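You operate a simulated robot arm through the tools that you are given. There is no shell and no other tool. Be economical: measure what you need, move in short steps, check, and stop when the job is done.

Carry out the task below with a simulated two-armed robot. There is one attempt and no reset: what you move stays moved.

## Task
Close up the tub: purple knob to STOP, lid on, teal stain wiped up with the orange cloth.
Fine: cloth back. What is to be rubbed or washed off counts as gone when no trace of it is left.

It is judged by the outcome, as a careful person would: the job done as asked, and still so three seconds after it is handed in. It fails if anything else is knocked over, pushed out of place, dropped, spilled or broken. Lids that push on must go on centred and level and be pressed home; caps that screw on are set level and turned clockwise until they are tight. Flat cloth is picked up by pressing the open fingertips on it (5 to 10 N) and closing them slowly along it; thin cloth reads only 2 to 8 mm in the jaws.

## Robot
Two 7-joint arms with fingered hands on one trunk, on a base that drives. Base frame: it is fixed to the floor where the robot stands at the start and does not move with it; the origin is under the middle of the robot, x ahead of it, y to its left, z up; the surface under the hand at the start is at about z = 850. Readings come in mm, degrees, newtons and seconds.
The left shoulder is at the start at [80, 241, 1492], the right one opposite. With the tool pointing down near the work surface each hand reaches from about 320 to 960 mm from the robot's upright axis, wherever it stands, measured 20 degrees to its own side. Places, roughly: purple drain knob [500, 100, 900]; soaking tub [700, 300, 900]; teal stain [500, 0, 900]. Payload 4.9 kg a hand.
The TCP of each hand is the grasp point between the finger pads, 32 mm short of the fingertips. In the tool frame z runs along the fingers and y along their closing line. Largest opening 200 mm; the body of the gripper starts 89 mm behind the TCP. The gripper is a hand of 4 fingers: y runs from the thumb to the fingers, the wrist lies at [0, 0, -267] in the tool frame, and closing takes about 1.5 s.
Orientation is told as [roll, pitch, yaw] about the base's x, y, z axes, in that order, counted from this pose: with the fingers straight down and closing along the base's y, the tool's x points along the base's -x, its y along +y and its z along -z.

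## Interface
- The arms move only by the tool play_rows. It takes "left_series", "right_series" or both (then of equal length, played together; a hand with none holds still); each is a list that holds one entry, the list of rows, each a list of 7 numbers: the turn, a rotation vector about the tool's x, y, z in degrees, then the shift along the tool's x, y, z in mm, then the opening, from 0 (shut) to 1 (fully open). In form: [[[wx, wy, wz, tx, ty, tz, grip], ...]]. A call has 1 to 10 rows; each row shifts and turns the commanded pose from where the row before left it, along the tool's axes as they then stand. Each row takes 0.2 s and may step no farther than 50 mm and 8.6 degrees from the row before; otherwise, or with a gripper value out of range, the whole call is refused. A pose out of reach is approached as far as the arm can. The call stops where the force on the tool passes 40 N (or 10 N more than at its start, if that is more) or the arm is blocked; 0.2 s more then pass. Each finger travels about 72 mm/s and halts on what it meets, pressing with about 33 N; the grip force reading is that of the motor and also rises with nothing between the fingers. The clock runs only during rows and for 0.2 s after the last one: add rows that do not move to give the fingers time. The reply holds the time, the measured pose of the TCP, the force on the tool along the base axes, the opening and the grip force, in the units named above and with some noise, with the torque about the TCP (base axes, N m) and any sound that the robot's microphone picked up, and new pictures: "pictures" is both (left out), scene, wrist or none (wrist: the cameras of the hands that moved).
- Cameras (640 x 400 px; columns grow to the right, rows downward): "scene" is now at [105.4, 23.5, 1645.9]; the picture's right is [0.28, -0.96, 0.00], its down [-0.74, -0.22, -0.64] and it looks along [0.62, 0.18, -0.77] (base axes); focal length 272 px, centre (320, 200). "left" rides on the left gripper at [-69, -69, -116] in its tool frame; the picture's right is [0.71, -0.71, 0.00], its down [0.54, 0.54, -0.64] and it looks along [0.45, 0.46, 0.77] (tool axes); focal length 226 px, centre (320, 200). "right" rides on the right gripper at [69, -69, -116] in its tool frame; the picture's right is [0.71, 0.71, 0.00], its down [-0.54, 0.54, -0.64] and it looks along [-0.45, 0.46, 0.77] (tool axes); focal length 226 px, centre (320, 200). There is no depth. A picture from a camera that has moved, and an enlarged one, comes with that camera's place and axes in the base frame and with its lens.
- lift_body(by): slides the trunk up (or, below 0, down) by that many mm; the arms and the scene camera ride with it, the base frame stays. It gives what a move gives, with no picture.
- drive_base(legs): drives the robot by 1 to 6 legs, each [ahead, left, turn to the left] in mm, mm and degrees, along the robot's own axes; the way and the turn of a leg run together, so that a leg with both is an arc; at most 1500 mm and 180 degrees a leg. The arms and the cameras ride along, it lands a little off, and it stops where it bumps. It gives what a move gives, and a new picture of the scene camera.
- grasp_type(shape, hand): the hand has 4 fingers and takes this shape, open, in about a second: jaw (thumb against the fingers, like two jaws); tri (thumb and two fingers); tip (a fingertip pinch); poke (one finger out to press); point (the index stretched); flat (the hand flat); cup (the hand cupped); fist (a fist). The gripper value then closes the fingers along that shape, each until it touches; the sizes above hold for jaw. It gives what a move gives, with no picture.
- head_to(pan, tilt): turns the head with the scene camera to pan (to the left, within 86 degrees either way) and tilt (down, from -29 to 69), counted from straight ahead of the robot. It gives what a move gives, and a new picture of the scene camera.
- close_up(camera, box): a new picture of the part [left, top, right, bottom] of that camera's present view, enlarged. No time passes.
- sign_off(): hands the job in; it is judged then, once.

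Work in short steps. Places have to be worked out from the pictures, the camera data and where the tool is seen: move nearer, look again, correct. Check each grasp and each placing, and mend what went wrong. You have 120 turns and 260 pictures in all, those below and enlarged ones among them. Open the grippers and draw the arms clear of the work before you hand the job in, unless the task says otherwise; then end with one line.

The tools are called after "Emit:" as a command line: name --argument value ..., lists and objects as JSON in quotes. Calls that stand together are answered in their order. play_rows: Moves the arms, as the interface text tells. Its arguments: {"type":"object","properties":{"left_series":{"type":"array","items":{"type":"array","items":{"type":"array","items":{"type":"number"}}}},"right_series":{"type":"array","items":{"type":"array","items":{"type":"array","items":{"type":"number"}}}},"pictures":{"type":"string","enum":["both","scene","wrist","none"]}},"required":[]} The other tools are called the same way: lift_body (by) slides the trunk up or down; grasp_type (shape, hand) gives the hand a shape; drive_base (legs) drives the base; head_to (pan, tilt) turns the head that bears the scene camera; close_up (camera, box) takes an enlarged picture of a part of a camera's view; sign_off () hands the job in.

At the start:

```text
clock: 0.0
left_eef_pos: [648.8, 530.2, 1277.6]
left_orientation: [-0.3, -0.8, 1.6]
left_force: [-0.2, -0.9, -0.7]
left_moment: [0.02, 0.01, 0.0]
left_gripper_width: 200.0
left_finger_force: 0.0
left_shape: jaw
right_eef_pos: [642.5, -218.2, 1182.8]
right_orientation: [-7.7, 5.5, -3.5]
right_force: [0.3, 0.8, 0.7]
right_moment: [0.03, -0.01, 0.02]
right_gripper_width: 199.9
right_finger_force: 0.0
right_shape: jaw
trunk travel left (down, up): [-400.0, 440.0]
robot x, y, heading: [-2.1, 1.5, -0.1]
head pan, tilt: [16.3, 50.0]
```

scene: 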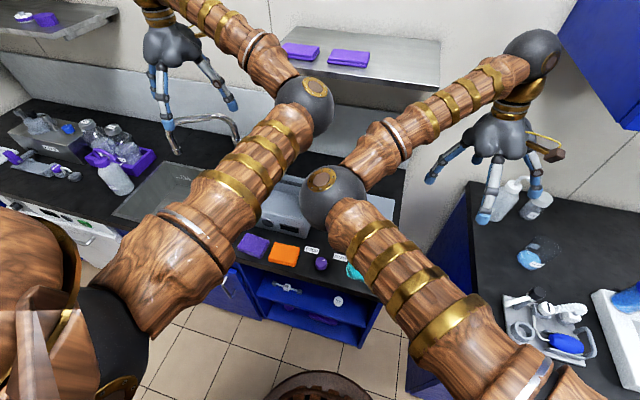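
right: 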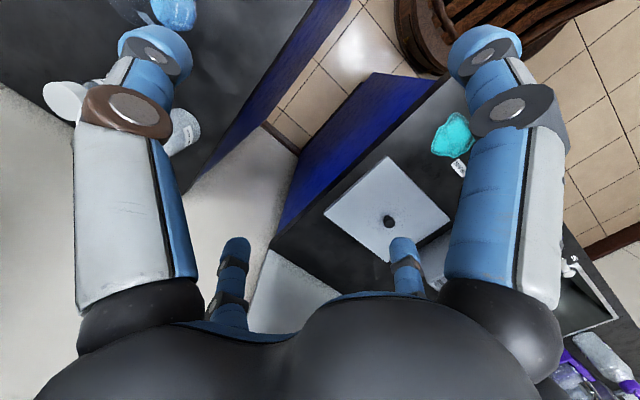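
left: 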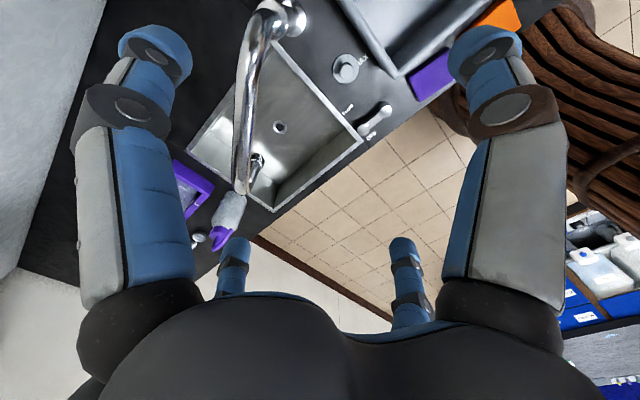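

The arms hide the tub from the scene camera. I'll enlarge the middle of the scene view and the part of the right wrist view that shows the lid.

Emit:
close_up --camera "scene" --box '[200, 160, 420, 320]'

Emit:
close_up --camera "right" --box '[280, 80, 500, 300]'

Emit:
close_up --camera "left" --box '[320, 0, 560, 150]'

```text
2.50 times, centred on (310, 240) of scene
camera zoom: at [105.4, 23.5, 1645.9], right [0.28, -0.96, 0.0], down [-0.74, -0.22, -0.64], along [0.62, 0.18, -0.77], focal length 680 px, centre (345, 100)
```

zoom: 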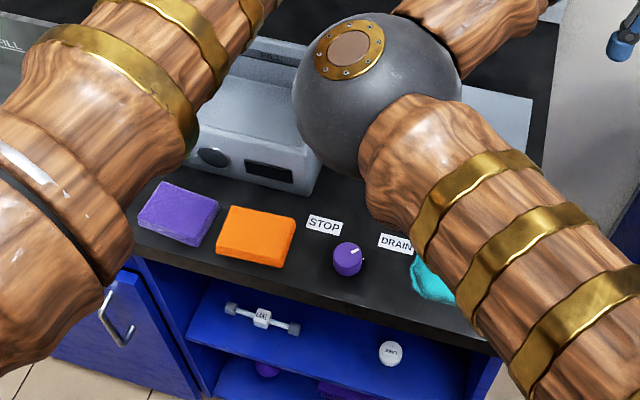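

```text
1.82 times, centred on (390, 190) of right
camera zoom: at [582.7, -268.4, 1313.5], right [-0.67, 0.74, -0.03], down [0.63, 0.59, 0.51], along [0.39, 0.33, -0.86], focal length 411 px, centre (193, 218)
```

zoom: 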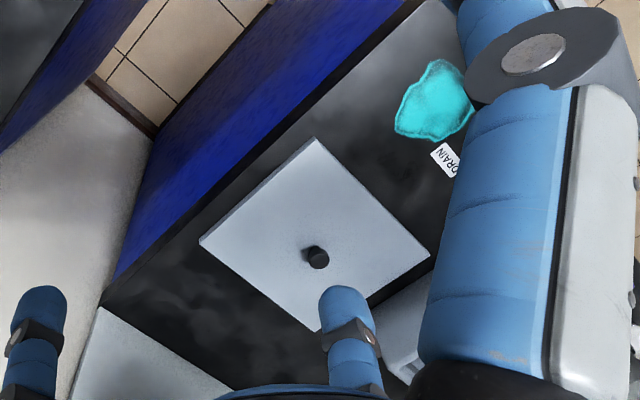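

```text
2.67 times, centred on (440, 75) of left
camera zoom: at [718.2, 464.2, 1395.9], right [-0.69, -0.73, -0.01], down [-0.57, 0.53, 0.63], along [-0.45, 0.44, -0.78], focal length 603 px, centre (0, 533)
```

zoom: 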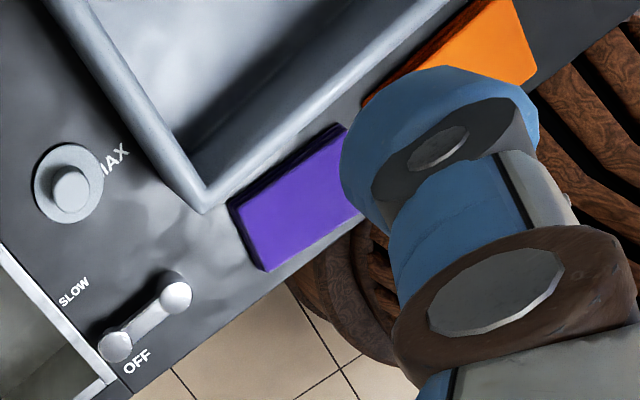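

The counter top is at about z = 850. The knob is near [475,126], the orange cloth near [478,248], and the lid lies around [711,55]. I'll draw the right hand out to the right and back, and shift the left hand a little to the left, to get a clear view.

Emit:
play_rows --right_series '[[[0, 0, 0, 40, -30, 0, 1], [0, 0, 0, 40, -30, 0, 1], [0, 0, 0, 40, -30, 0, 1], [0, 0, 0, 40, -30, 0, 1], [0, 0, 0, 30, -30, 0, 1]]]' --left_series '[[[0, 0, 0, 30, 30, 0, 1], [0, 0, 0, 30, 30, 0, 1], [0, 0, 0, 30, 30, 0, 1], [0, 0, 0, 30, 30, 0, 1], [0, 0, 0, 30, 30, 0, 1]]]' --pictures "scene"

```text
clock: 1.2
left_eef_pos: [495.2, 674.1, 1275.8]
left_orientation: [-0.3, -1.0, 1.6]
left_force: [-0.3, 0.4, 0.6]
left_moment: [0.0, 0.0, 0.0]
left_gripper_width: 200.0
left_finger_force: 0.0
left_shape: jaw
right_eef_pos: [445.3, -354.9, 1223.0]
right_orientation: [-7.7, 5.4, -3.4]
right_force: [-0.8, 0.3, -0.8]
right_moment: [-0.01, -0.04, 0.0]
right_gripper_width: 199.7
right_finger_force: 0.1
right_shape: jaw
trunk travel left (down, up): [-400.0, 440.0]
robot x, y, heading: [-4.6, 0.0, 0.2]
head pan, tilt: [16.3, 50.0]
camera scene: at [103.6, 24.5, 1645.9], right [0.28, -0.96, 0.0], down [-0.74, -0.22, -0.64], along [0.62, 0.18, -0.77], focal length 272 px, centre (320, 200)
```

scene: 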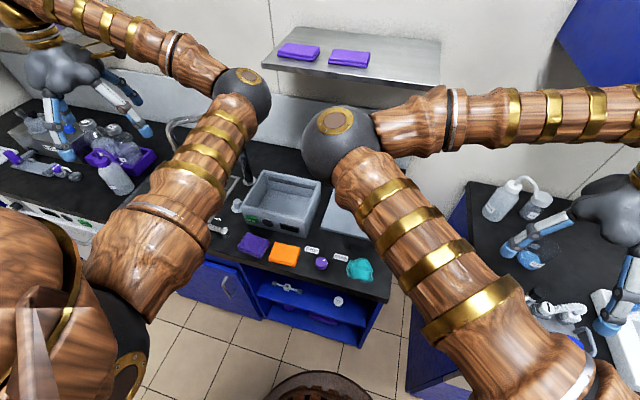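

Now the tub shows, open, with the lid beside it. I'll enlarge it.

Emit:
close_up --camera "scene" --box '[210, 150, 400, 300]'

Emit:
close_up --camera "scene" --box '[290, 235, 380, 290]'

```text
2.67 times, centred on (305, 225) of scene
camera zoom: at [103.6, 24.5, 1645.9], right [0.28, -0.96, 0.0], down [-0.74, -0.22, -0.64], along [0.62, 0.18, -0.77], focal length 725 px, centre (360, 133)
```

zoom: 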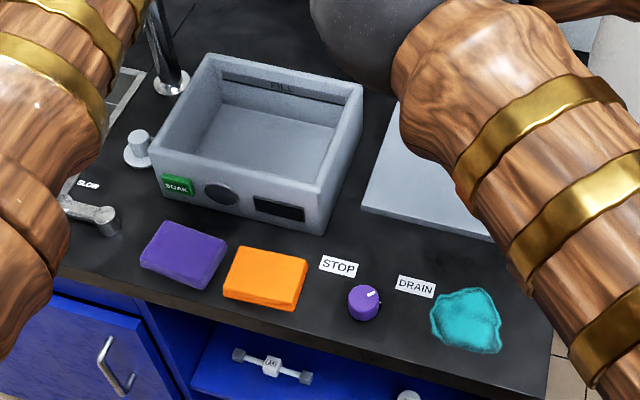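

```text
7.11 times, centred on (335, 262) of scene
camera zoom: at [103.6, 24.5, 1645.9], right [0.28, -0.96, 0.0], down [-0.74, -0.22, -0.64], along [0.62, 0.18, -0.77], focal length 1934 px, centre (213, -244)
```

zoom: 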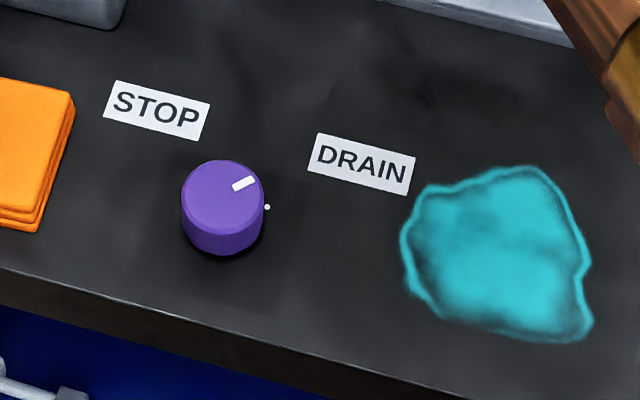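

The knob points at DRAIN, so it needs about 90° anticlockwise to reach STOP. The right elbow sits over the middle of the work, so I'll move that hand farther out to swing the elbow away.

Emit:
play_rows --right_series '[[[0, 0, 0, 10, -45, 0, 1], [0, 0, 0, 10, -45, 0, 1], [0, 0, 0, 10, -45, 0, 1], [0, 0, 0, 10, -45, 0, 1], [0, 0, 0, 10, -45, 0, 1]]]' --pictures "scene"

```text
clock: 2.4
left_eef_pos: [494.8, 670.4, 1277.9]
left_orientation: [0.0, -0.9, 1.6]
left_force: [-0.2, -0.3, 0.6]
left_moment: [0.04, -0.03, -0.02]
left_gripper_width: 200.0
left_finger_force: 0.0
left_shape: jaw
right_eef_pos: [383.9, -576.8, 1254.4]
right_orientation: [-7.6, 5.6, -3.3]
right_force: [0.4, -0.8, -0.1]
right_moment: [0.06, 0.04, -0.02]
right_gripper_width: 199.8
right_finger_force: 0.0
right_shape: jaw
trunk travel left (down, up): [-400.0, 440.0]
robot x, y, heading: [1.3, 1.9, -0.2]
head pan, tilt: [16.3, 50.0]
camera scene: at [104.6, 20.1, 1645.9], right [0.28, -0.96, 0.0], down [-0.74, -0.21, -0.64], along [0.62, 0.18, -0.77], focal length 272 px, centre (320, 200)
```

scene: 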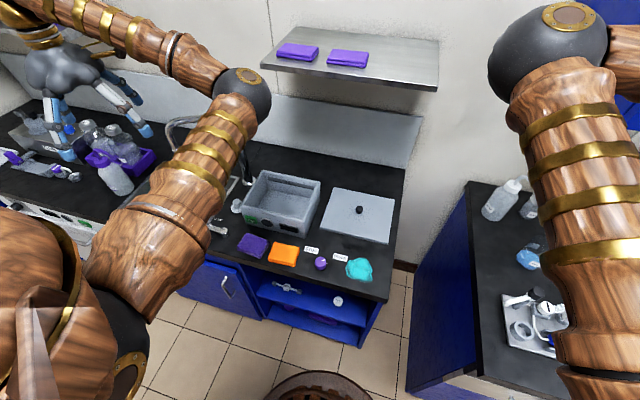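

The view is clear. I'll enlarge it for an accurate survey.

Emit:
close_up --camera "scene" --box '[220, 160, 410, 280]'

Emit:
close_up --camera "scene" --box '[225, 160, 335, 240]'

Emit:
close_up --camera "scene" --box '[310, 175, 410, 250]'

```text
3.33 times, centred on (315, 220) of scene
camera zoom: at [104.6, 20.1, 1645.9], right [0.28, -0.96, 0.0], down [-0.74, -0.21, -0.64], along [0.62, 0.18, -0.77], focal length 907 px, centre (337, 133)
```

zoom: 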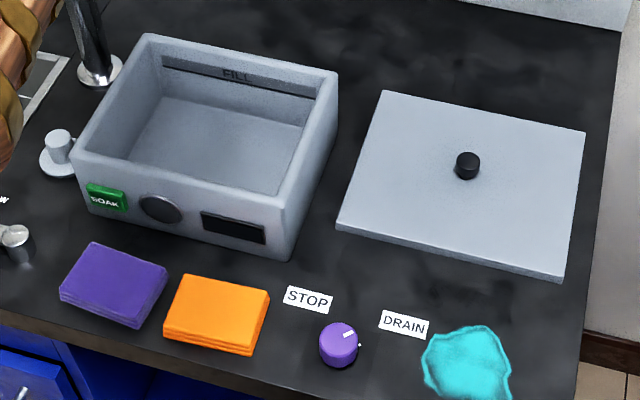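

```text
5.00 times, centred on (280, 200) of scene
camera zoom: at [104.6, 20.1, 1645.9], right [0.28, -0.96, 0.0], down [-0.74, -0.21, -0.64], along [0.62, 0.18, -0.77], focal length 1360 px, centre (520, 200)
```

zoom: 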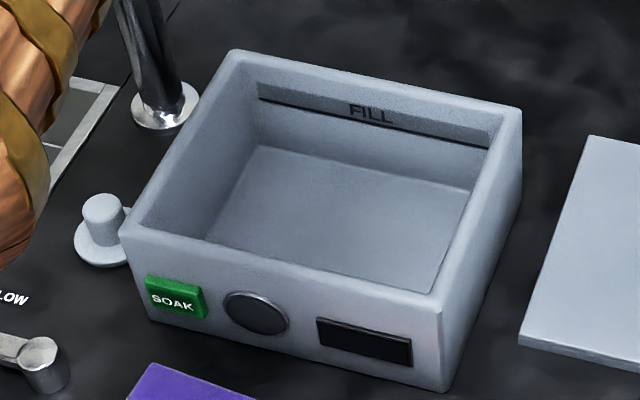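

```text
5.33 times, centred on (360, 212) of scene
camera zoom: at [104.6, 20.1, 1645.9], right [0.28, -0.96, 0.0], down [-0.74, -0.21, -0.64], along [0.62, 0.18, -0.77], focal length 1451 px, centre (107, 133)
```

zoom: 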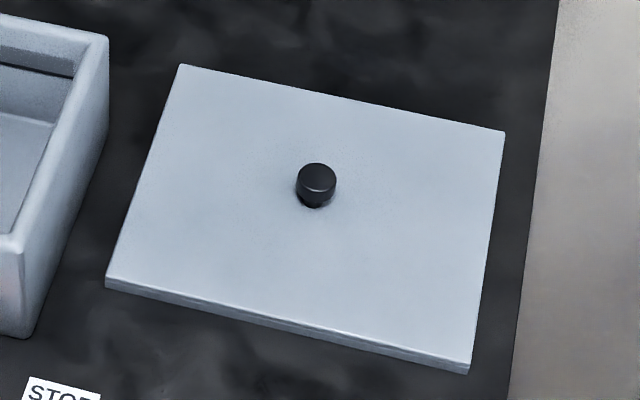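

Survey: the tub centre is about [654,313], with its rim at about z 955. The lid centre is about [717,50] with a 27 mm knob, and the drain knob is about [486,129]. I'll move the left hand toward the drain knob, staying high.

Emit:
play_rows --left_series '[[[0, 0, 0, 0, -50, 0, 0.8], [0, 0, 0, 0, -50, 0, 0.6], [0, 0, 0, 0, -50, 0, 0.4], [0, 0, 0, 0, -50, 0, 0.4], [0, 0, 0, 0, -50, 0, 0.4], [0, 0, 0, 0, -50, 0, 0.4], [0, 0, 0, 0, -50, 0, 0.4], [0, 0, 0, 0, -50, 0, 0.4], [0, 0, 0, 0, -50, 0, 0.4], [0, 0, 0, 0, -50, 0, 0.4]]]'

```text
clock: 4.6
left_eef_pos: [507.2, 188.3, 1269.7]
left_orientation: [0.5, -0.2, 3.6]
left_force: [0.2, 0.9, -0.2]
left_moment: [0.02, -0.01, -0.02]
left_gripper_width: 80.4
left_finger_force: 0.0
left_shape: jaw
right_eef_pos: [382.3, -577.1, 1258.5]
right_orientation: [-7.5, 4.9, -3.9]
right_force: [0.2, -0.5, -0.3]
right_moment: [-0.02, -0.03, -0.02]
right_gripper_width: 199.9
right_finger_force: 0.2
right_shape: jaw
trunk travel left (down, up): [-400.0, 440.0]
robot x, y, heading: [1.0, -3.7, -0.1]
head pan, tilt: [16.3, 50.0]
camera scene: at [104.2, 21.2, 1646.0], right [0.28, -0.96, 0.0], down [-0.74, -0.21, -0.64], along [0.62, 0.18, -0.77], focal length 272 px, centre (320, 200)
camera left: at [579.0, 124.2, 1385.3], right [-0.66, -0.75, -0.01], down [-0.57, 0.5, 0.65], along [-0.48, 0.43, -0.76], focal length 226 px, centre (320, 200)
```

scene: 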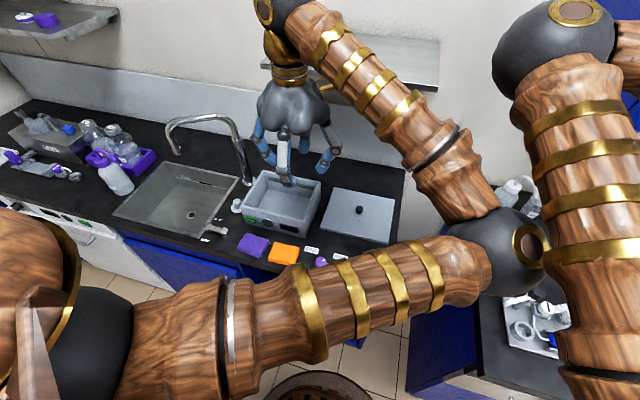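
left: 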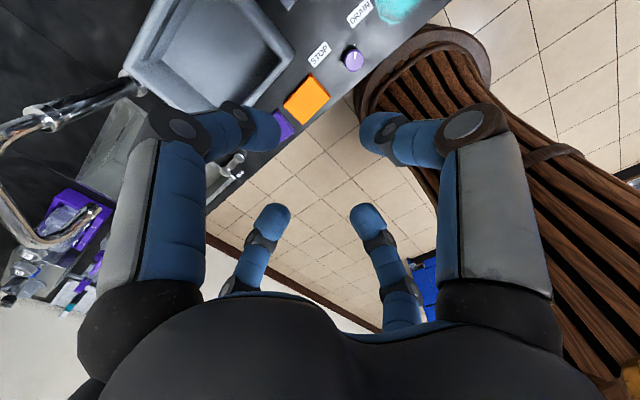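

The left elbow swings inward near the right arm when the left hand works this close in. I'll look to the right to see whether there's room to move the right arm farther out or turn the base.

Emit:
head_to --pan -55 --tilt 40

```text
clock: 6.0
left_eef_pos: [507.8, 189.8, 1267.9]
left_orientation: [0.6, 0.0, 3.3]
left_force: [-0.6, -0.1, -0.1]
left_moment: [0.0, -0.03, 0.01]
left_gripper_width: 80.0
left_finger_force: 0.1
left_shape: jaw
right_eef_pos: [383.3, -575.3, 1257.3]
right_orientation: [-7.3, 4.9, -3.9]
right_force: [0.7, 0.7, 1.1]
right_moment: [0.01, 0.01, -0.01]
right_gripper_width: 199.9
right_finger_force: 0.2
right_shape: jaw
trunk travel left (down, up): [-400.0, 440.0]
robot x, y, heading: [2.3, 2.0, 0.1]
head pan, tilt: [-55.0, 40.0]
camera scene: at [80.4, -67.8, 1660.1], right [-0.82, -0.57, 0.0], down [-0.37, 0.53, -0.77], along [0.44, -0.63, -0.64], focal length 272 px, centre (320, 200)
```

scene: 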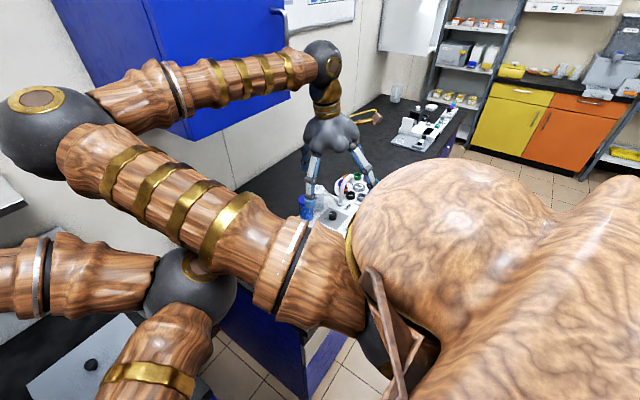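

There's open space over the right counter. I'll turn the base 25° to the right so the work lies on the left arm's own side, and turn the head back to keep viewing the tub.

Emit:
drive_base --legs '[[0, 0, -25]]'

Emit:
head_to --pan 41 --tilt 50

```text
clock: 7.7
left_eef_pos: [540.0, -40.7, 1269.1]
left_orientation: [0.6, 0.0, -21.4]
left_force: [0.5, -0.3, 0.5]
left_moment: [-0.01, -0.02, -0.04]
left_gripper_width: 80.3
left_finger_force: 0.2
left_shape: jaw
right_eef_pos: [109.0, -684.0, 1258.0]
right_orientation: [-7.4, 4.9, -28.5]
right_force: [-0.6, 1.2, 0.3]
right_moment: [-0.04, 0.03, 0.01]
right_gripper_width: 200.0
right_finger_force: 0.1
right_shape: jaw
trunk travel left (down, up): [-400.0, 440.0]
robot x, y, heading: [-0.1, 1.2, -24.9]
head pan, tilt: [-55.0, 40.0]
camera scene: at [44.5, -94.1, 1660.1], right [-0.98, -0.18, 0.0], down [-0.12, 0.63, -0.77], along [0.14, -0.75, -0.64], focal length 272 px, centre (320, 200)
```

scene: 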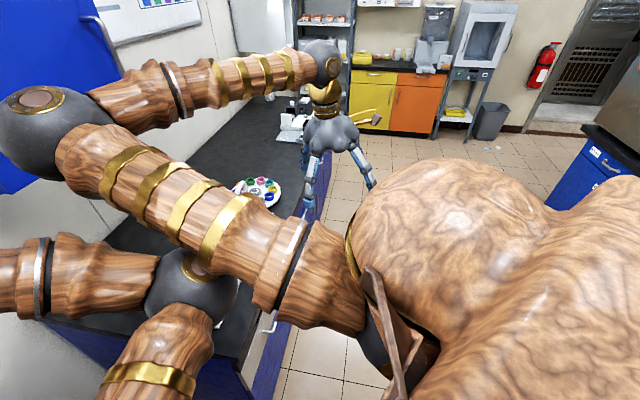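

```text
clock: 9.4
left_eef_pos: [539.9, -41.5, 1268.8]
left_orientation: [0.6, 0.0, -21.6]
left_force: [-0.5, -0.5, 0.1]
left_moment: [-0.02, -0.02, -0.01]
left_gripper_width: 80.3
left_finger_force: 0.1
left_shape: jaw
right_eef_pos: [109.8, -682.7, 1257.1]
right_orientation: [-7.4, 4.9, -28.4]
right_force: [-0.4, 0.8, 0.2]
right_moment: [0.0, -0.01, -0.01]
right_gripper_width: 199.7
right_finger_force: 0.0
right_shape: jaw
trunk travel left (down, up): [-400.0, 440.0]
robot x, y, heading: [-0.8, 1.9, -24.5]
head pan, tilt: [41.0, 50.0]
camera scene: at [102.7, 10.7, 1645.9], right [0.28, -0.96, 0.0], down [-0.74, -0.21, -0.64], along [0.62, 0.18, -0.77], focal length 272 px, centre (320, 200)
```

scene: 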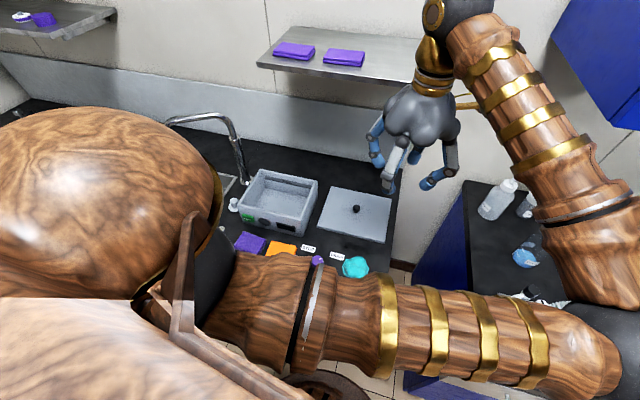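

The hand is now at [540,-41], yaw -21.6. I'll move it over the drain knob and down to about z 1030.

Emit:
play_rows --left_series '[[[0, 0, 0, 28, 34.5, 0, 0.4], [0, 0, 0, 28, 34.5, 0, 0.4], [0, 0, 0, 28, 34.5, 0, 0.4], [0, 0, 0, 28, 34.5, 0, 0.4], [0, 0, 0, 0, 0, 40, 0.4], [0, 0, 0, 0, 0, 40, 0.4], [0, 0, 0, 0, 0, 40, 0.4], [0, 0, 0, 0, 0, 40, 0.4], [0, 0, 0, 0, 0, 40, 0.4], [0, 0, 0, 0, 0, 40, 0.4]]]'

```text
clock: 11.6
left_eef_pos: [495.0, 128.5, 1029.7]
left_orientation: [0.7, 0.0, -21.6]
left_force: [0.0, 1.1, 0.2]
left_moment: [0.02, 0.01, -0.04]
left_gripper_width: 80.0
left_finger_force: 0.0
left_shape: jaw
left hand out of reach, approached as far as the arm can: row 7
right_eef_pos: [107.9, -682.2, 1258.4]
right_orientation: [-7.5, 4.9, -28.4]
right_force: [-0.1, 0.5, -0.9]
right_moment: [-0.03, -0.01, 0.0]
right_gripper_width: 199.9
right_finger_force: 0.1
right_shape: jaw
trunk travel left (down, up): [-400.0, 440.0]
robot x, y, heading: [1.3, 2.6, -24.6]
head pan, tilt: [41.0, 50.0]
camera scene: at [102.5, 11.2, 1646.0], right [0.28, -0.96, 0.0], down [-0.74, -0.22, -0.64], along [0.62, 0.18, -0.77], focal length 272 px, centre (320, 200)
camera left: at [532.4, 38.7, 1145.8], right [-0.92, -0.4, -0.01], down [-0.31, 0.7, 0.65], along [-0.25, 0.6, -0.76], focal length 226 px, centre (320, 200)
```

scene: 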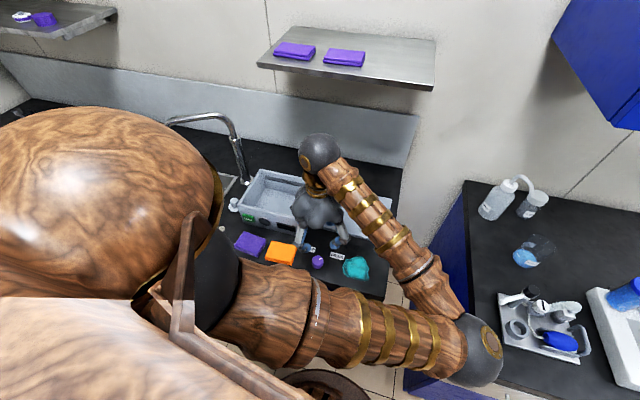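
left: 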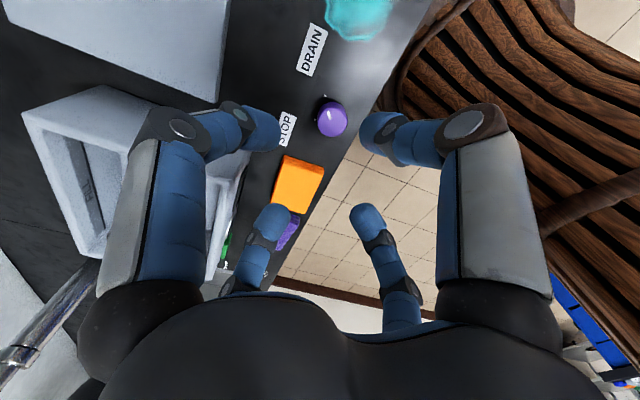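

From the wrist view the knob is at about [485.5,127], matching the earlier estimate. I'll shift over it, turn to about -65° yaw so the 90° turn is centred in range, and come down to z ≈ 935.

Emit:
play_rows --left_series '[[[0, 0, 0, 8.5, -4.4, 0, 0.4], [0, 0, 7.4, 0, 0, 15, 0.4], [0, 0, 7.4, 0, 0, 15, 0.4], [0, 0, 7.4, 0, 0, 15, 0.4], [0, 0, 7.4, 0, 0, 15, 0.4], [0, 0, 7.4, 0, 0, 15, 0.4], [0, 0, 7.4, 0, 0, 20, 0.4], [0, 0, 0, 0, 0, 0, 0.4]]]'

```text
clock: 13.4
left_eef_pos: [485.4, 128.3, 937.2]
left_orientation: [0.5, 0.4, -66.1]
left_force: [0.4, 0.5, 0.2]
left_moment: [0.04, 0.0, 0.0]
left_gripper_width: 80.2
left_finger_force: 0.1
left_shape: jaw
right_eef_pos: [109.1, -683.7, 1258.2]
right_orientation: [-7.3, 5.0, -28.5]
right_force: [0.2, 0.2, 0.0]
right_moment: [-0.01, -0.02, 0.03]
right_gripper_width: 200.0
right_finger_force: 0.1
right_shape: jaw
trunk travel left (down, up): [-400.0, 440.0]
robot x, y, heading: [-3.1, -0.1, -24.7]
head pan, tilt: [41.0, 50.0]
camera scene: at [102.7, 10.6, 1645.9], right [0.28, -0.96, 0.0], down [-0.74, -0.22, -0.64], along [0.62, 0.18, -0.77], focal length 272 px, centre (320, 200)
camera left: at [449.3, 38.5, 1052.0], right [-0.93, 0.36, 0.0], down [0.27, 0.71, 0.65], along [0.23, 0.61, -0.76], focal length 226 px, centre (320, 200)
```

scene: 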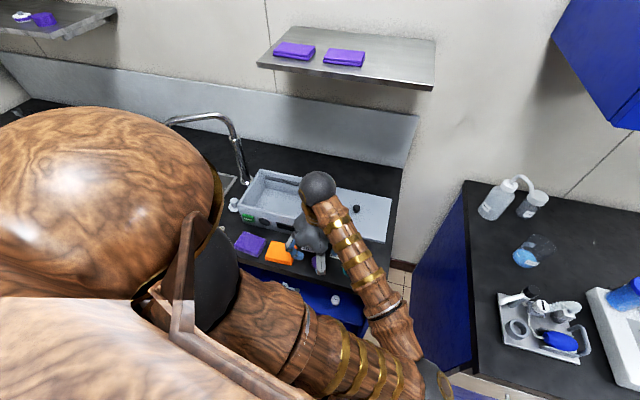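
left: 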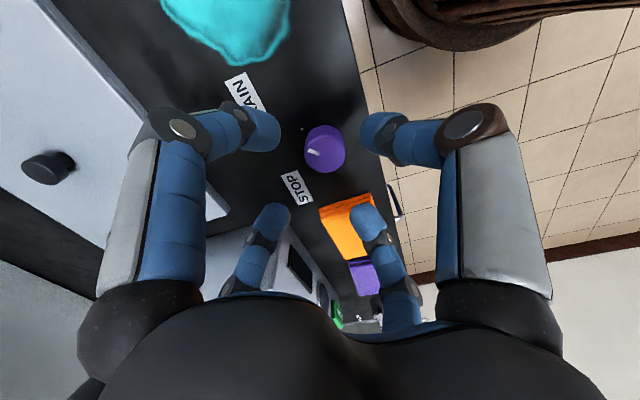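

Aligned over the knob. I'll narrow the opening to stay clear of the orange cloth and come down around the knob.

Emit:
play_rows --left_series '[[[0, 0, 0, 0, 0, 0, 0.3], [0, 0, 0, 0, 0, 15, 0.3], [0, 0, 0, 0, 0, 15, 0.3], [0, 0, 0, 0, 0, 12, 0.3], [0, 0, 0, 0, 0, 0, 0.3]]]' --pictures "wrist"

```text
clock: 14.6
left_eef_pos: [484.6, 130.4, 893.5]
left_orientation: [0.4, 0.4, -66.1]
left_force: [-0.2, 0.5, 0.2]
left_moment: [-0.01, 0.0, -0.02]
left_gripper_width: 60.4
left_finger_force: 0.0
left_shape: jaw
right_eef_pos: [109.3, -683.5, 1258.3]
right_orientation: [-7.4, 4.9, -28.5]
right_force: [0.2, -0.2, -0.6]
right_moment: [-0.04, 0.0, -0.03]
right_gripper_width: 199.9
right_finger_force: 0.1
right_shape: jaw
trunk travel left (down, up): [-400.0, 440.0]
robot x, y, heading: [-1.0, -1.8, -24.5]
head pan, tilt: [41.0, 50.0]
camera left: at [449.0, 39.2, 1009.3], right [-0.93, 0.36, 0.0], down [0.27, 0.71, 0.65], along [0.23, 0.61, -0.76], focal length 226 px, centre (320, 200)
```

left: 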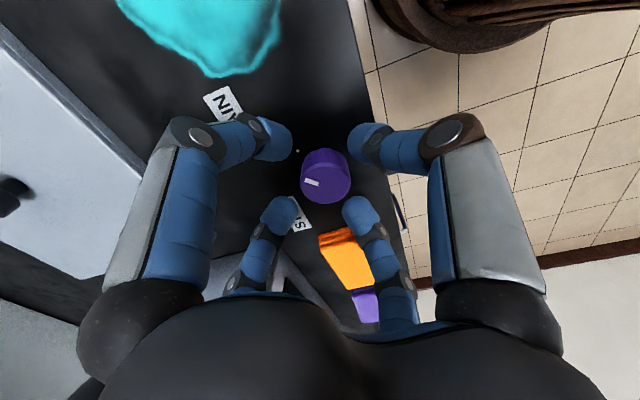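

The knob looks centred between the fingers. I'll close on it.

Emit:
play_rows --left_series '[[[0, 0, 0, 0, 0, 0, 0.22], [0, 0, 0, 0, 0, 0, 0.18], [0, 0, 0, 0, 0, 0, 0.14], [0, 0, 0, 0, 0, 0, 0.1], [0, 0, 0, 0, 0, 0, 0.1]]]' --pictures "wrist"

```text
clock: 15.8
left_eef_pos: [484.4, 130.8, 894.2]
left_orientation: [0.4, 0.5, -65.9]
left_force: [-5.9, -3.7, -6.5]
left_moment: [-0.12, 0.31, 0.07]
left_gripper_width: 30.4
left_finger_force: 32.6
left_shape: jaw
right_eef_pos: [108.4, -682.9, 1257.3]
right_orientation: [-7.4, 4.9, -28.4]
right_force: [-0.6, 0.2, -0.5]
right_moment: [0.0, 0.03, -0.02]
right_gripper_width: 199.9
right_finger_force: 0.1
right_shape: jaw
trunk travel left (down, up): [-400.0, 440.0]
robot x, y, heading: [-0.4, -0.0, -24.6]
head pan, tilt: [41.0, 50.0]
camera left: at [448.8, 38.9, 1009.2], right [-0.93, 0.36, 0.0], down [0.27, 0.71, 0.65], along [0.23, 0.61, -0.76], focal length 226 px, centre (320, 200)
```

left: 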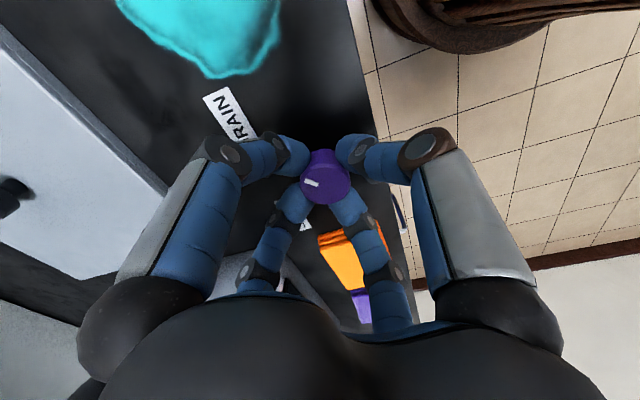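

It's gripped. Now I'll turn anticlockwise seen from above, about 85° first.

Emit:
play_rows --left_series '[[[0, 0, -8.5, 0, 0, 0, 0.1], [0, 0, -8.5, 0, 0, 0, 0.1], [0, 0, -8.5, 0, 0, 0, 0.1], [0, 0, -8.5, 0, 0, 0, 0.1], [0, 0, -8.5, 0, 0, 0, 0.1], [0, 0, -8.5, 0, 0, 0, 0.1], [0, 0, -8.5, 0, 0, 0, 0.1], [0, 0, -8.5, 0, 0, 0, 0.1], [0, 0, -8.5, 0, 0, 0, 0.1], [0, 0, -8.5, 0, 0, 0, 0.1]]]' --pictures "wrist"

```text
clock: 18.0
left_eef_pos: [481.9, 131.9, 895.0]
left_orientation: [0.5, -0.4, 19.1]
left_force: [-33.2, 4.4, -17.8]
left_moment: [0.06, 1.03, -0.21]
left_gripper_width: 29.1
left_finger_force: 32.9
left_shape: jaw
right_eef_pos: [105.7, -681.7, 1258.9]
right_orientation: [-7.4, 4.9, -28.3]
right_force: [-0.2, 0.9, 0.7]
right_moment: [0.03, -0.01, 0.01]
right_gripper_width: 199.8
right_finger_force: 0.0
right_shape: jaw
trunk travel left (down, up): [-400.0, 440.0]
robot x, y, heading: [2.8, -0.5, -24.7]
head pan, tilt: [41.0, 50.0]
camera left: at [569.5, 88.8, 1010.4], right [-0.44, -0.9, -0.01], down [-0.69, 0.33, 0.65], along [-0.58, 0.29, -0.76], focal length 226 px, centre (320, 200)
```

left: 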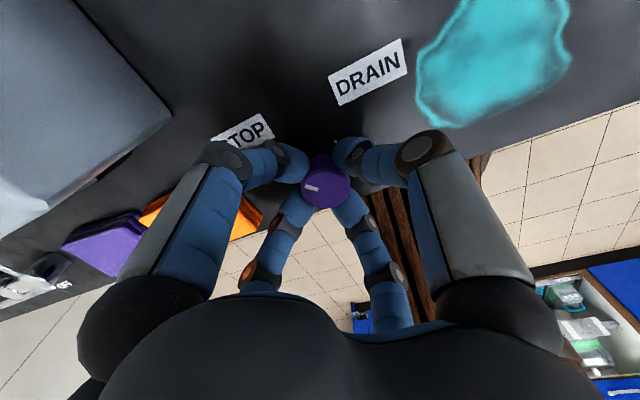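

The knob turned with the hand by 85°, but a side load built up. I'll relax it by about 3 mm toward -x and finish the last 5°.

Emit:
play_rows --left_series '[[[0, 0, 0, 3, 1, 0, 0.1], [0, 0, -4.5, 0, 0, 0, 0.1], [0, 0, 0, 0, 0, 0, 0.1]]]' --pictures "wrist"

```text
clock: 18.8
left_eef_pos: [480.9, 131.1, 894.8]
left_orientation: [0.4, -0.4, 23.7]
left_force: [-24.8, 5.6, -13.9]
left_moment: [0.07, 0.82, -0.32]
left_gripper_width: 29.4
left_finger_force: 32.8
left_shape: jaw
right_eef_pos: [107.2, -682.1, 1258.7]
right_orientation: [-7.4, 4.8, -28.4]
right_force: [0.3, -0.8, 0.1]
right_moment: [-0.02, -0.01, -0.01]
right_gripper_width: 199.9
right_finger_force: 0.1
right_shape: jaw
trunk travel left (down, up): [-400.0, 440.0]
robot x, y, heading: [2.0, -1.4, -25.0]
head pan, tilt: [41.0, 50.0]
camera left: at [571.4, 95.5, 1010.8], right [-0.36, -0.93, -0.01], down [-0.72, 0.27, 0.64], along [-0.6, 0.24, -0.77], focal length 226 px, centre (320, 200)
```

left: 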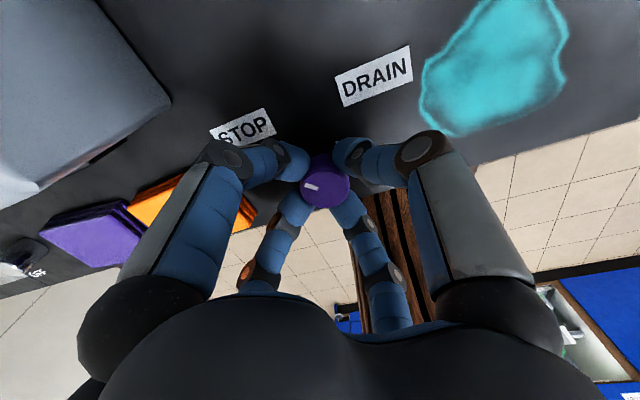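

The hand has turned about 90°. I'll release, rise 140 mm and check the pointer.

Emit:
play_rows --left_series '[[[0, 0, 0, 3, 1, 0, 0.2], [0, 0, 0, 0, 0, 0, 0.35], [0, 0, 0, 0, 0, 0, 0.35], [0, 0, 0, 0, 0, -20, 0.35], [0, 0, 0, 0, 0, -40, 0.35], [0, 0, 0, 0, 0, -50, 0.35], [0, 0, 0, 0, 0, -50, 0.35]]]'

Emit:
close_up --camera "left" --box '[220, 40, 420, 200]'

Emit:
close_up --camera "scene" --box '[230, 220, 390, 310]'

```text
clock: 20.4
left_eef_pos: [488.8, 126.0, 1050.2]
left_orientation: [0.5, -0.2, 23.6]
left_force: [0.7, -0.4, 0.2]
left_moment: [0.01, 0.01, -0.02]
left_gripper_width: 69.5
left_finger_force: 0.2
left_shape: jaw
left hand out of reach, approached as far as the arm can: row 7
right_eef_pos: [108.9, -684.0, 1257.6]
right_orientation: [-7.4, 4.9, -28.4]
right_force: [0.3, 0.7, 0.2]
right_moment: [-0.02, -0.03, 0.0]
right_gripper_width: 200.1
right_finger_force: 0.1
right_shape: jaw
trunk travel left (down, up): [-400.0, 440.0]
robot x, y, heading: [0.0, -1.0, -24.5]
head pan, tilt: [41.0, 50.0]
camera scene: at [102.5, 10.6, 1645.8], right [0.28, -0.96, 0.0], down [-0.74, -0.22, -0.64], along [0.62, 0.18, -0.77], focal length 272 px, centre (320, 200)
camera left: at [578.9, 90.5, 1166.4], right [-0.37, -0.93, -0.01], down [-0.71, 0.27, 0.65], along [-0.6, 0.24, -0.76], focal length 226 px, centre (320, 200)
```

scene: 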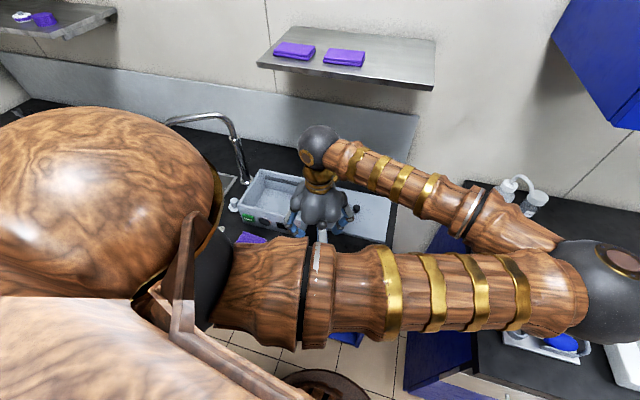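
left: 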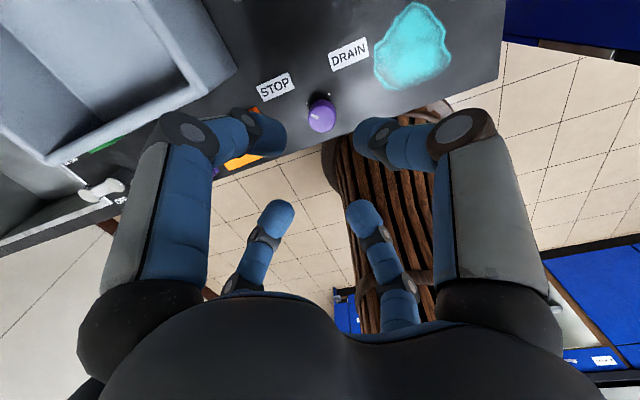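

```text
2.50 times, centred on (320, 120) of left
camera zoom: at [578.9, 90.5, 1166.4], right [-0.37, -0.93, -0.01], down [-0.71, 0.27, 0.65], along [-0.6, 0.24, -0.76], focal length 565 px, centre (320, 400)
```

zoom: 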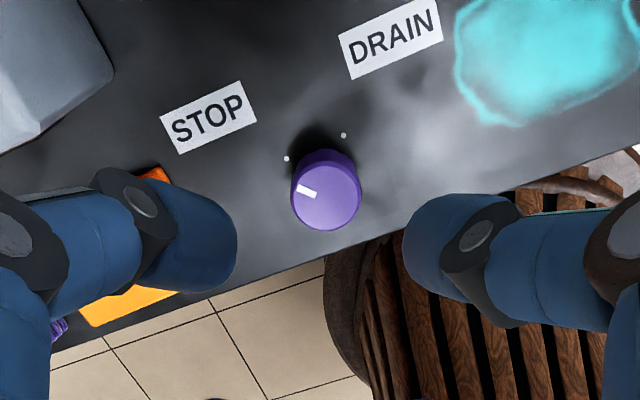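

```text
4.00 times, centred on (310, 265) of scene
camera zoom: at [102.5, 10.6, 1645.8], right [0.28, -0.96, 0.0], down [-0.74, -0.22, -0.64], along [0.62, 0.18, -0.77], focal length 1088 px, centre (360, -60)
```

zoom: 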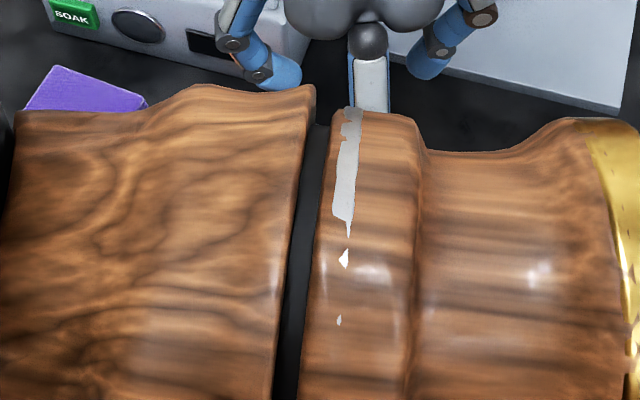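

Two reference dots sit at ±45°, and the pointer appears to be at STOP. I'll verify it later from the scene camera. Next I move over the lid knob at about [717,50].

Emit:
play_rows --left_series '[[[0, 0, 0, -29.7, -26.8, 0, 0.35], [0, 0, 0, -29.7, -26.8, 0, 0.35], [0, 0, 0, -29.7, -26.8, 0, 0.35], [0, 0, 0, -29.7, -26.8, 0, 0.35], [0, 0, 0, -29.7, -26.8, 0, 0.35], [0, 0, 0, -29.7, -26.8, 0, 0.35], [0, 0, 8.4, 0, 0, 0, 0.35], [0, 0, 8.4, 0, 0, 0, 0.35], [0, 0, 8.4, 0, 0, 0, 0.35], [0, 0, 8.4, 0, 0, 0, 0.35]]]'

Emit:
close_up --camera "scene" --box '[280, 230, 380, 290]'

```text
clock: 22.6
left_eef_pos: [709.2, 49.6, 1059.1]
left_orientation: [0.6, -0.7, -10.2]
left_force: [-1.0, -0.3, -0.2]
left_moment: [0.04, -0.01, 0.01]
left_gripper_width: 70.0
left_finger_force: 0.1
left_shape: jaw
right_eef_pos: [98.8, -682.7, 1259.8]
right_orientation: [-7.2, 4.4, -28.4]
right_force: [-0.1, -0.4, -0.2]
right_moment: [-0.02, -0.01, 0.0]
right_gripper_width: 199.9
right_finger_force: 0.1
right_shape: jaw
trunk travel left (down, up): [-400.0, 440.0]
robot x, y, heading: [-2.7, -0.6, -24.6]
head pan, tilt: [41.0, 50.0]
camera scene: at [89.9, 11.5, 1646.8], right [0.28, -0.96, 0.0], down [-0.73, -0.22, -0.65], along [0.62, 0.18, -0.76], focal length 272 px, centre (320, 200)
camera left: at [763.1, -30.3, 1174.7], right [-0.82, -0.57, -0.02], down [-0.45, 0.62, 0.64], along [-0.36, 0.53, -0.77], focal length 226 px, centre (320, 200)
```

scene: 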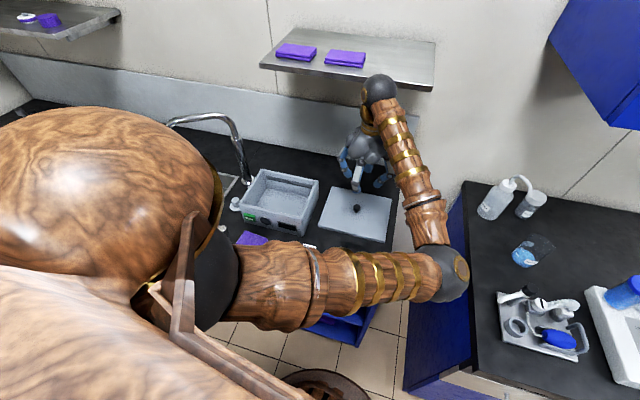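
left: 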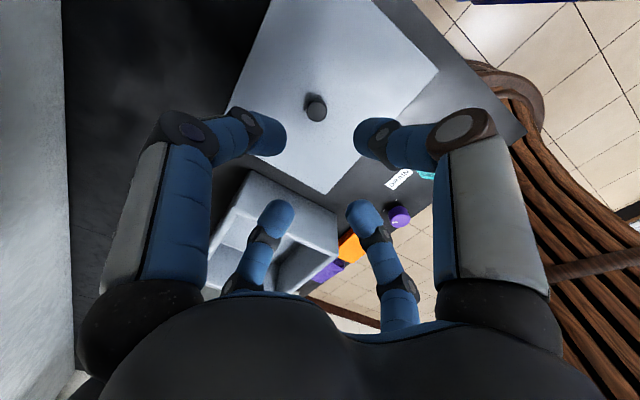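

```text
6.40 times, centred on (330, 260) of scene
camera zoom: at [89.9, 11.5, 1646.8], right [0.28, -0.96, 0.0], down [-0.73, -0.22, -0.65], along [0.62, 0.18, -0.76], focal length 1741 px, centre (256, -184)
```

zoom: 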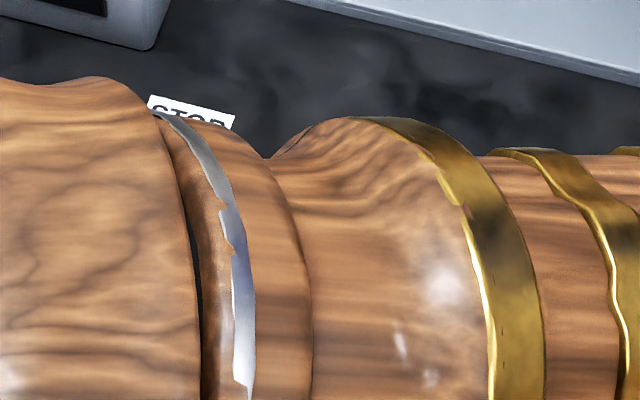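

The lid knob is at about [716.5,51.5]. I'll centre on it and come down to z ≈ 930.

Emit:
play_rows --left_series '[[[0, 0, 0, -6.8, 3.2, 10, 0.35], [0, 0, 0, 0, 0, 40, 0.35], [0, 0, 0, 0, 0, 40, 0.35], [0, 0, 0, 0, 0, 39, 0.3], [0, 0, 0, 0, 0, 0, 0.3]]]'

Emit:
close_up --camera "left" --box '[240, 80, 400, 240]'

```text
clock: 23.8
left_eef_pos: [728.6, 54.4, 920.5]
left_orientation: [0.5, -0.1, -10.0]
left_force: [0.2, 0.2, 0.0]
left_moment: [0.03, 0.03, 0.02]
left_gripper_width: 60.4
left_finger_force: 0.1
left_shape: jaw
right_eef_pos: [112.6, -683.7, 1256.7]
right_orientation: [-7.4, 5.0, -28.4]
right_force: [0.2, -0.9, -0.5]
right_moment: [-0.01, 0.04, -0.04]
right_gripper_width: 199.7
right_finger_force: 0.0
right_shape: jaw
trunk travel left (down, up): [-400.0, 440.0]
robot x, y, heading: [-1.6, -2.2, -24.7]
head pan, tilt: [41.0, 50.0]
camera scene: at [107.0, 10.6, 1645.6], right [0.28, -0.96, 0.0], down [-0.74, -0.22, -0.64], along [0.61, 0.18, -0.77], focal length 272 px, centre (320, 200)
camera left: at [784.7, -25.1, 1036.2], right [-0.82, -0.57, -0.01], down [-0.44, 0.62, 0.65], along [-0.37, 0.53, -0.76], focal length 226 px, centre (320, 200)
```

scene: 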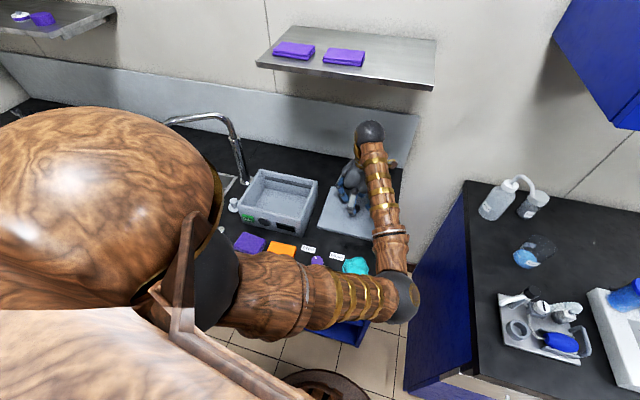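
left: 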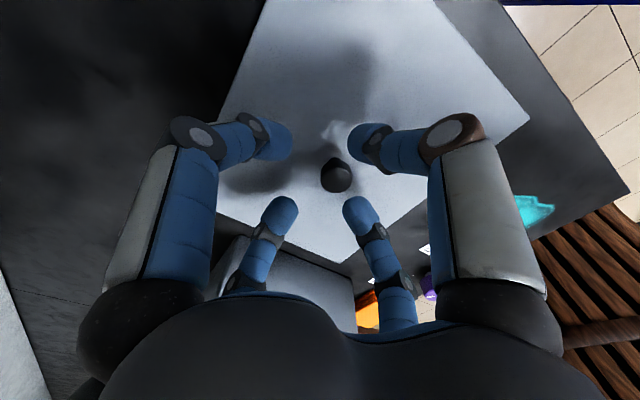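

```text
2.50 times, centred on (320, 160) of left
camera zoom: at [784.7, -25.1, 1036.2], right [-0.82, -0.57, -0.01], down [-0.44, 0.62, 0.65], along [-0.37, 0.53, -0.76], focal length 565 px, centre (320, 300)
```

zoom: 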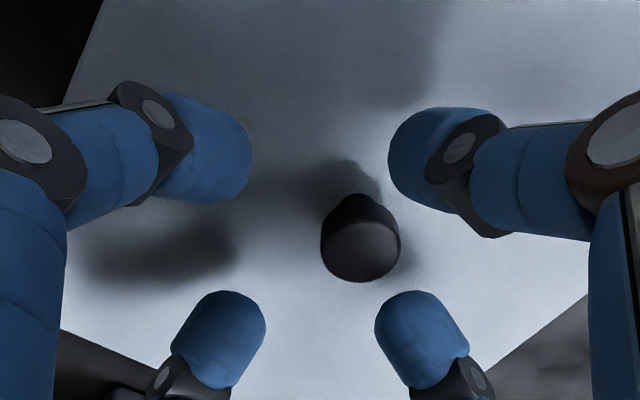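

The arm settled at x 728, so I need about -13 mm in x to centre on the knob. I'll correct that and lower until the tips are just above the lid.

Emit:
play_rows --left_series '[[[0, 0, 0, 12.5, -4, 0, 0.3], [0, 0, 0, 0, 0, 0, 0.3], [0, 0, 0, 0, 0, 11, 0.3], [0, 0, 0, 0, 0, 10, 0.3], [0, 0, 0, 0, 0, 0, 0.3]]]' --pictures "wrist"

Emit:
close_up --camera "left" --box '[240, 100, 400, 240]'

```text
clock: 25.0
left_eef_pos: [711.0, 53.2, 901.8]
left_orientation: [0.5, -0.1, -10.0]
left_force: [-0.7, -0.3, -0.2]
left_moment: [-0.02, -0.02, -0.02]
left_gripper_width: 60.3
left_finger_force: 0.0
left_shape: jaw
right_eef_pos: [109.5, -684.0, 1258.1]
right_orientation: [-7.4, 4.9, -28.4]
right_force: [0.3, 0.5, -0.9]
right_moment: [0.0, 0.02, 0.01]
right_gripper_width: 200.1
right_finger_force: 0.0
right_shape: jaw
trunk travel left (down, up): [-400.0, 440.0]
robot x, y, heading: [1.0, -4.0, -24.8]
head pan, tilt: [41.0, 50.0]
camera left: at [767.6, -27.3, 1017.1], right [-0.82, -0.57, -0.01], down [-0.44, 0.62, 0.65], along [-0.37, 0.53, -0.76], focal length 226 px, centre (320, 200)
```

left: 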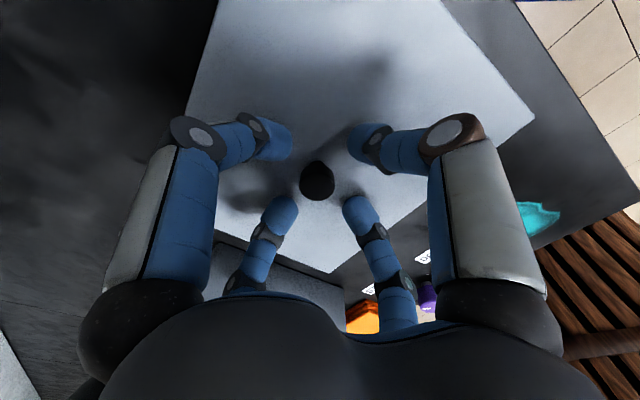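

```text
2.86 times, centred on (320, 170) of left
camera zoom: at [767.6, -27.3, 1017.1], right [-0.82, -0.57, -0.01], down [-0.44, 0.62, 0.65], along [-0.37, 0.53, -0.76], focal length 646 px, centre (320, 286)
```

zoom: 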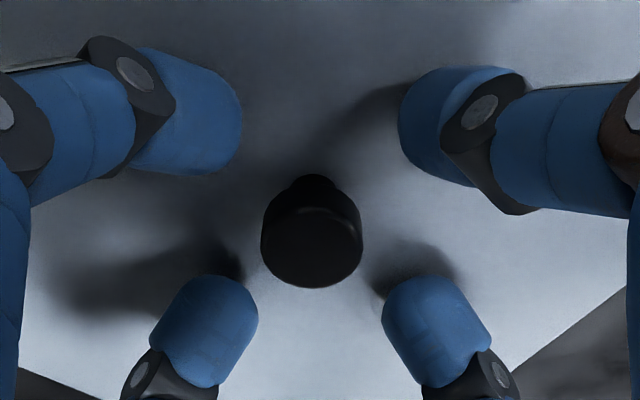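

Nearly centred. I'll lower 3 mm more and close on the lid knob.

Emit:
play_rows --left_series '[[[0, 0, 0, -2, 1, 3, 0.2], [0, 0, 0, 0, 0, 0, 0.12], [0, 0, 0, 0, 0, 0, 0.05], [0, 0, 0, 0, 0, 0, 0.05], [0, 0, 0, 0, 0, 0, 0.05]]]' --pictures "wrist"

```text
clock: 26.2
left_eef_pos: [713.0, 54.1, 900.1]
left_orientation: [0.5, -0.1, -10.0]
left_force: [1.0, -0.8, -2.0]
left_moment: [0.01, 0.01, -0.02]
left_gripper_width: 19.8
left_finger_force: 33.2
left_shape: jaw
right_eef_pos: [108.8, -683.4, 1257.9]
right_orientation: [-7.4, 4.9, -28.4]
right_force: [0.2, -0.1, 0.6]
right_moment: [0.01, 0.0, -0.01]
right_gripper_width: 200.0
right_finger_force: 0.1
right_shape: jaw
trunk travel left (down, up): [-400.0, 440.0]
robot x, y, heading: [-1.4, -1.2, -24.8]
head pan, tilt: [41.0, 50.0]
camera left: at [769.3, -26.7, 1014.4], right [-0.82, -0.57, -0.01], down [-0.44, 0.62, 0.65], along [-0.37, 0.53, -0.76], focal length 226 px, centre (320, 200)
```

left: 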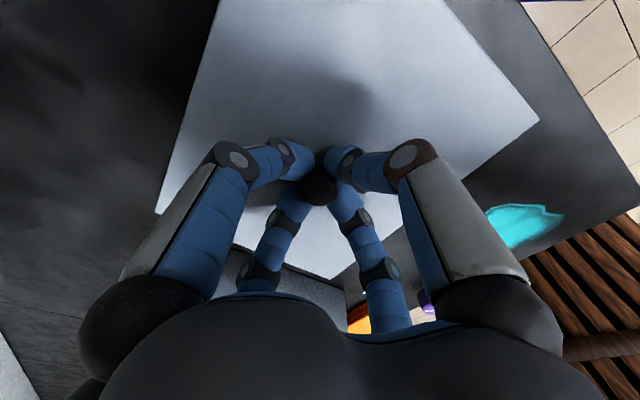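

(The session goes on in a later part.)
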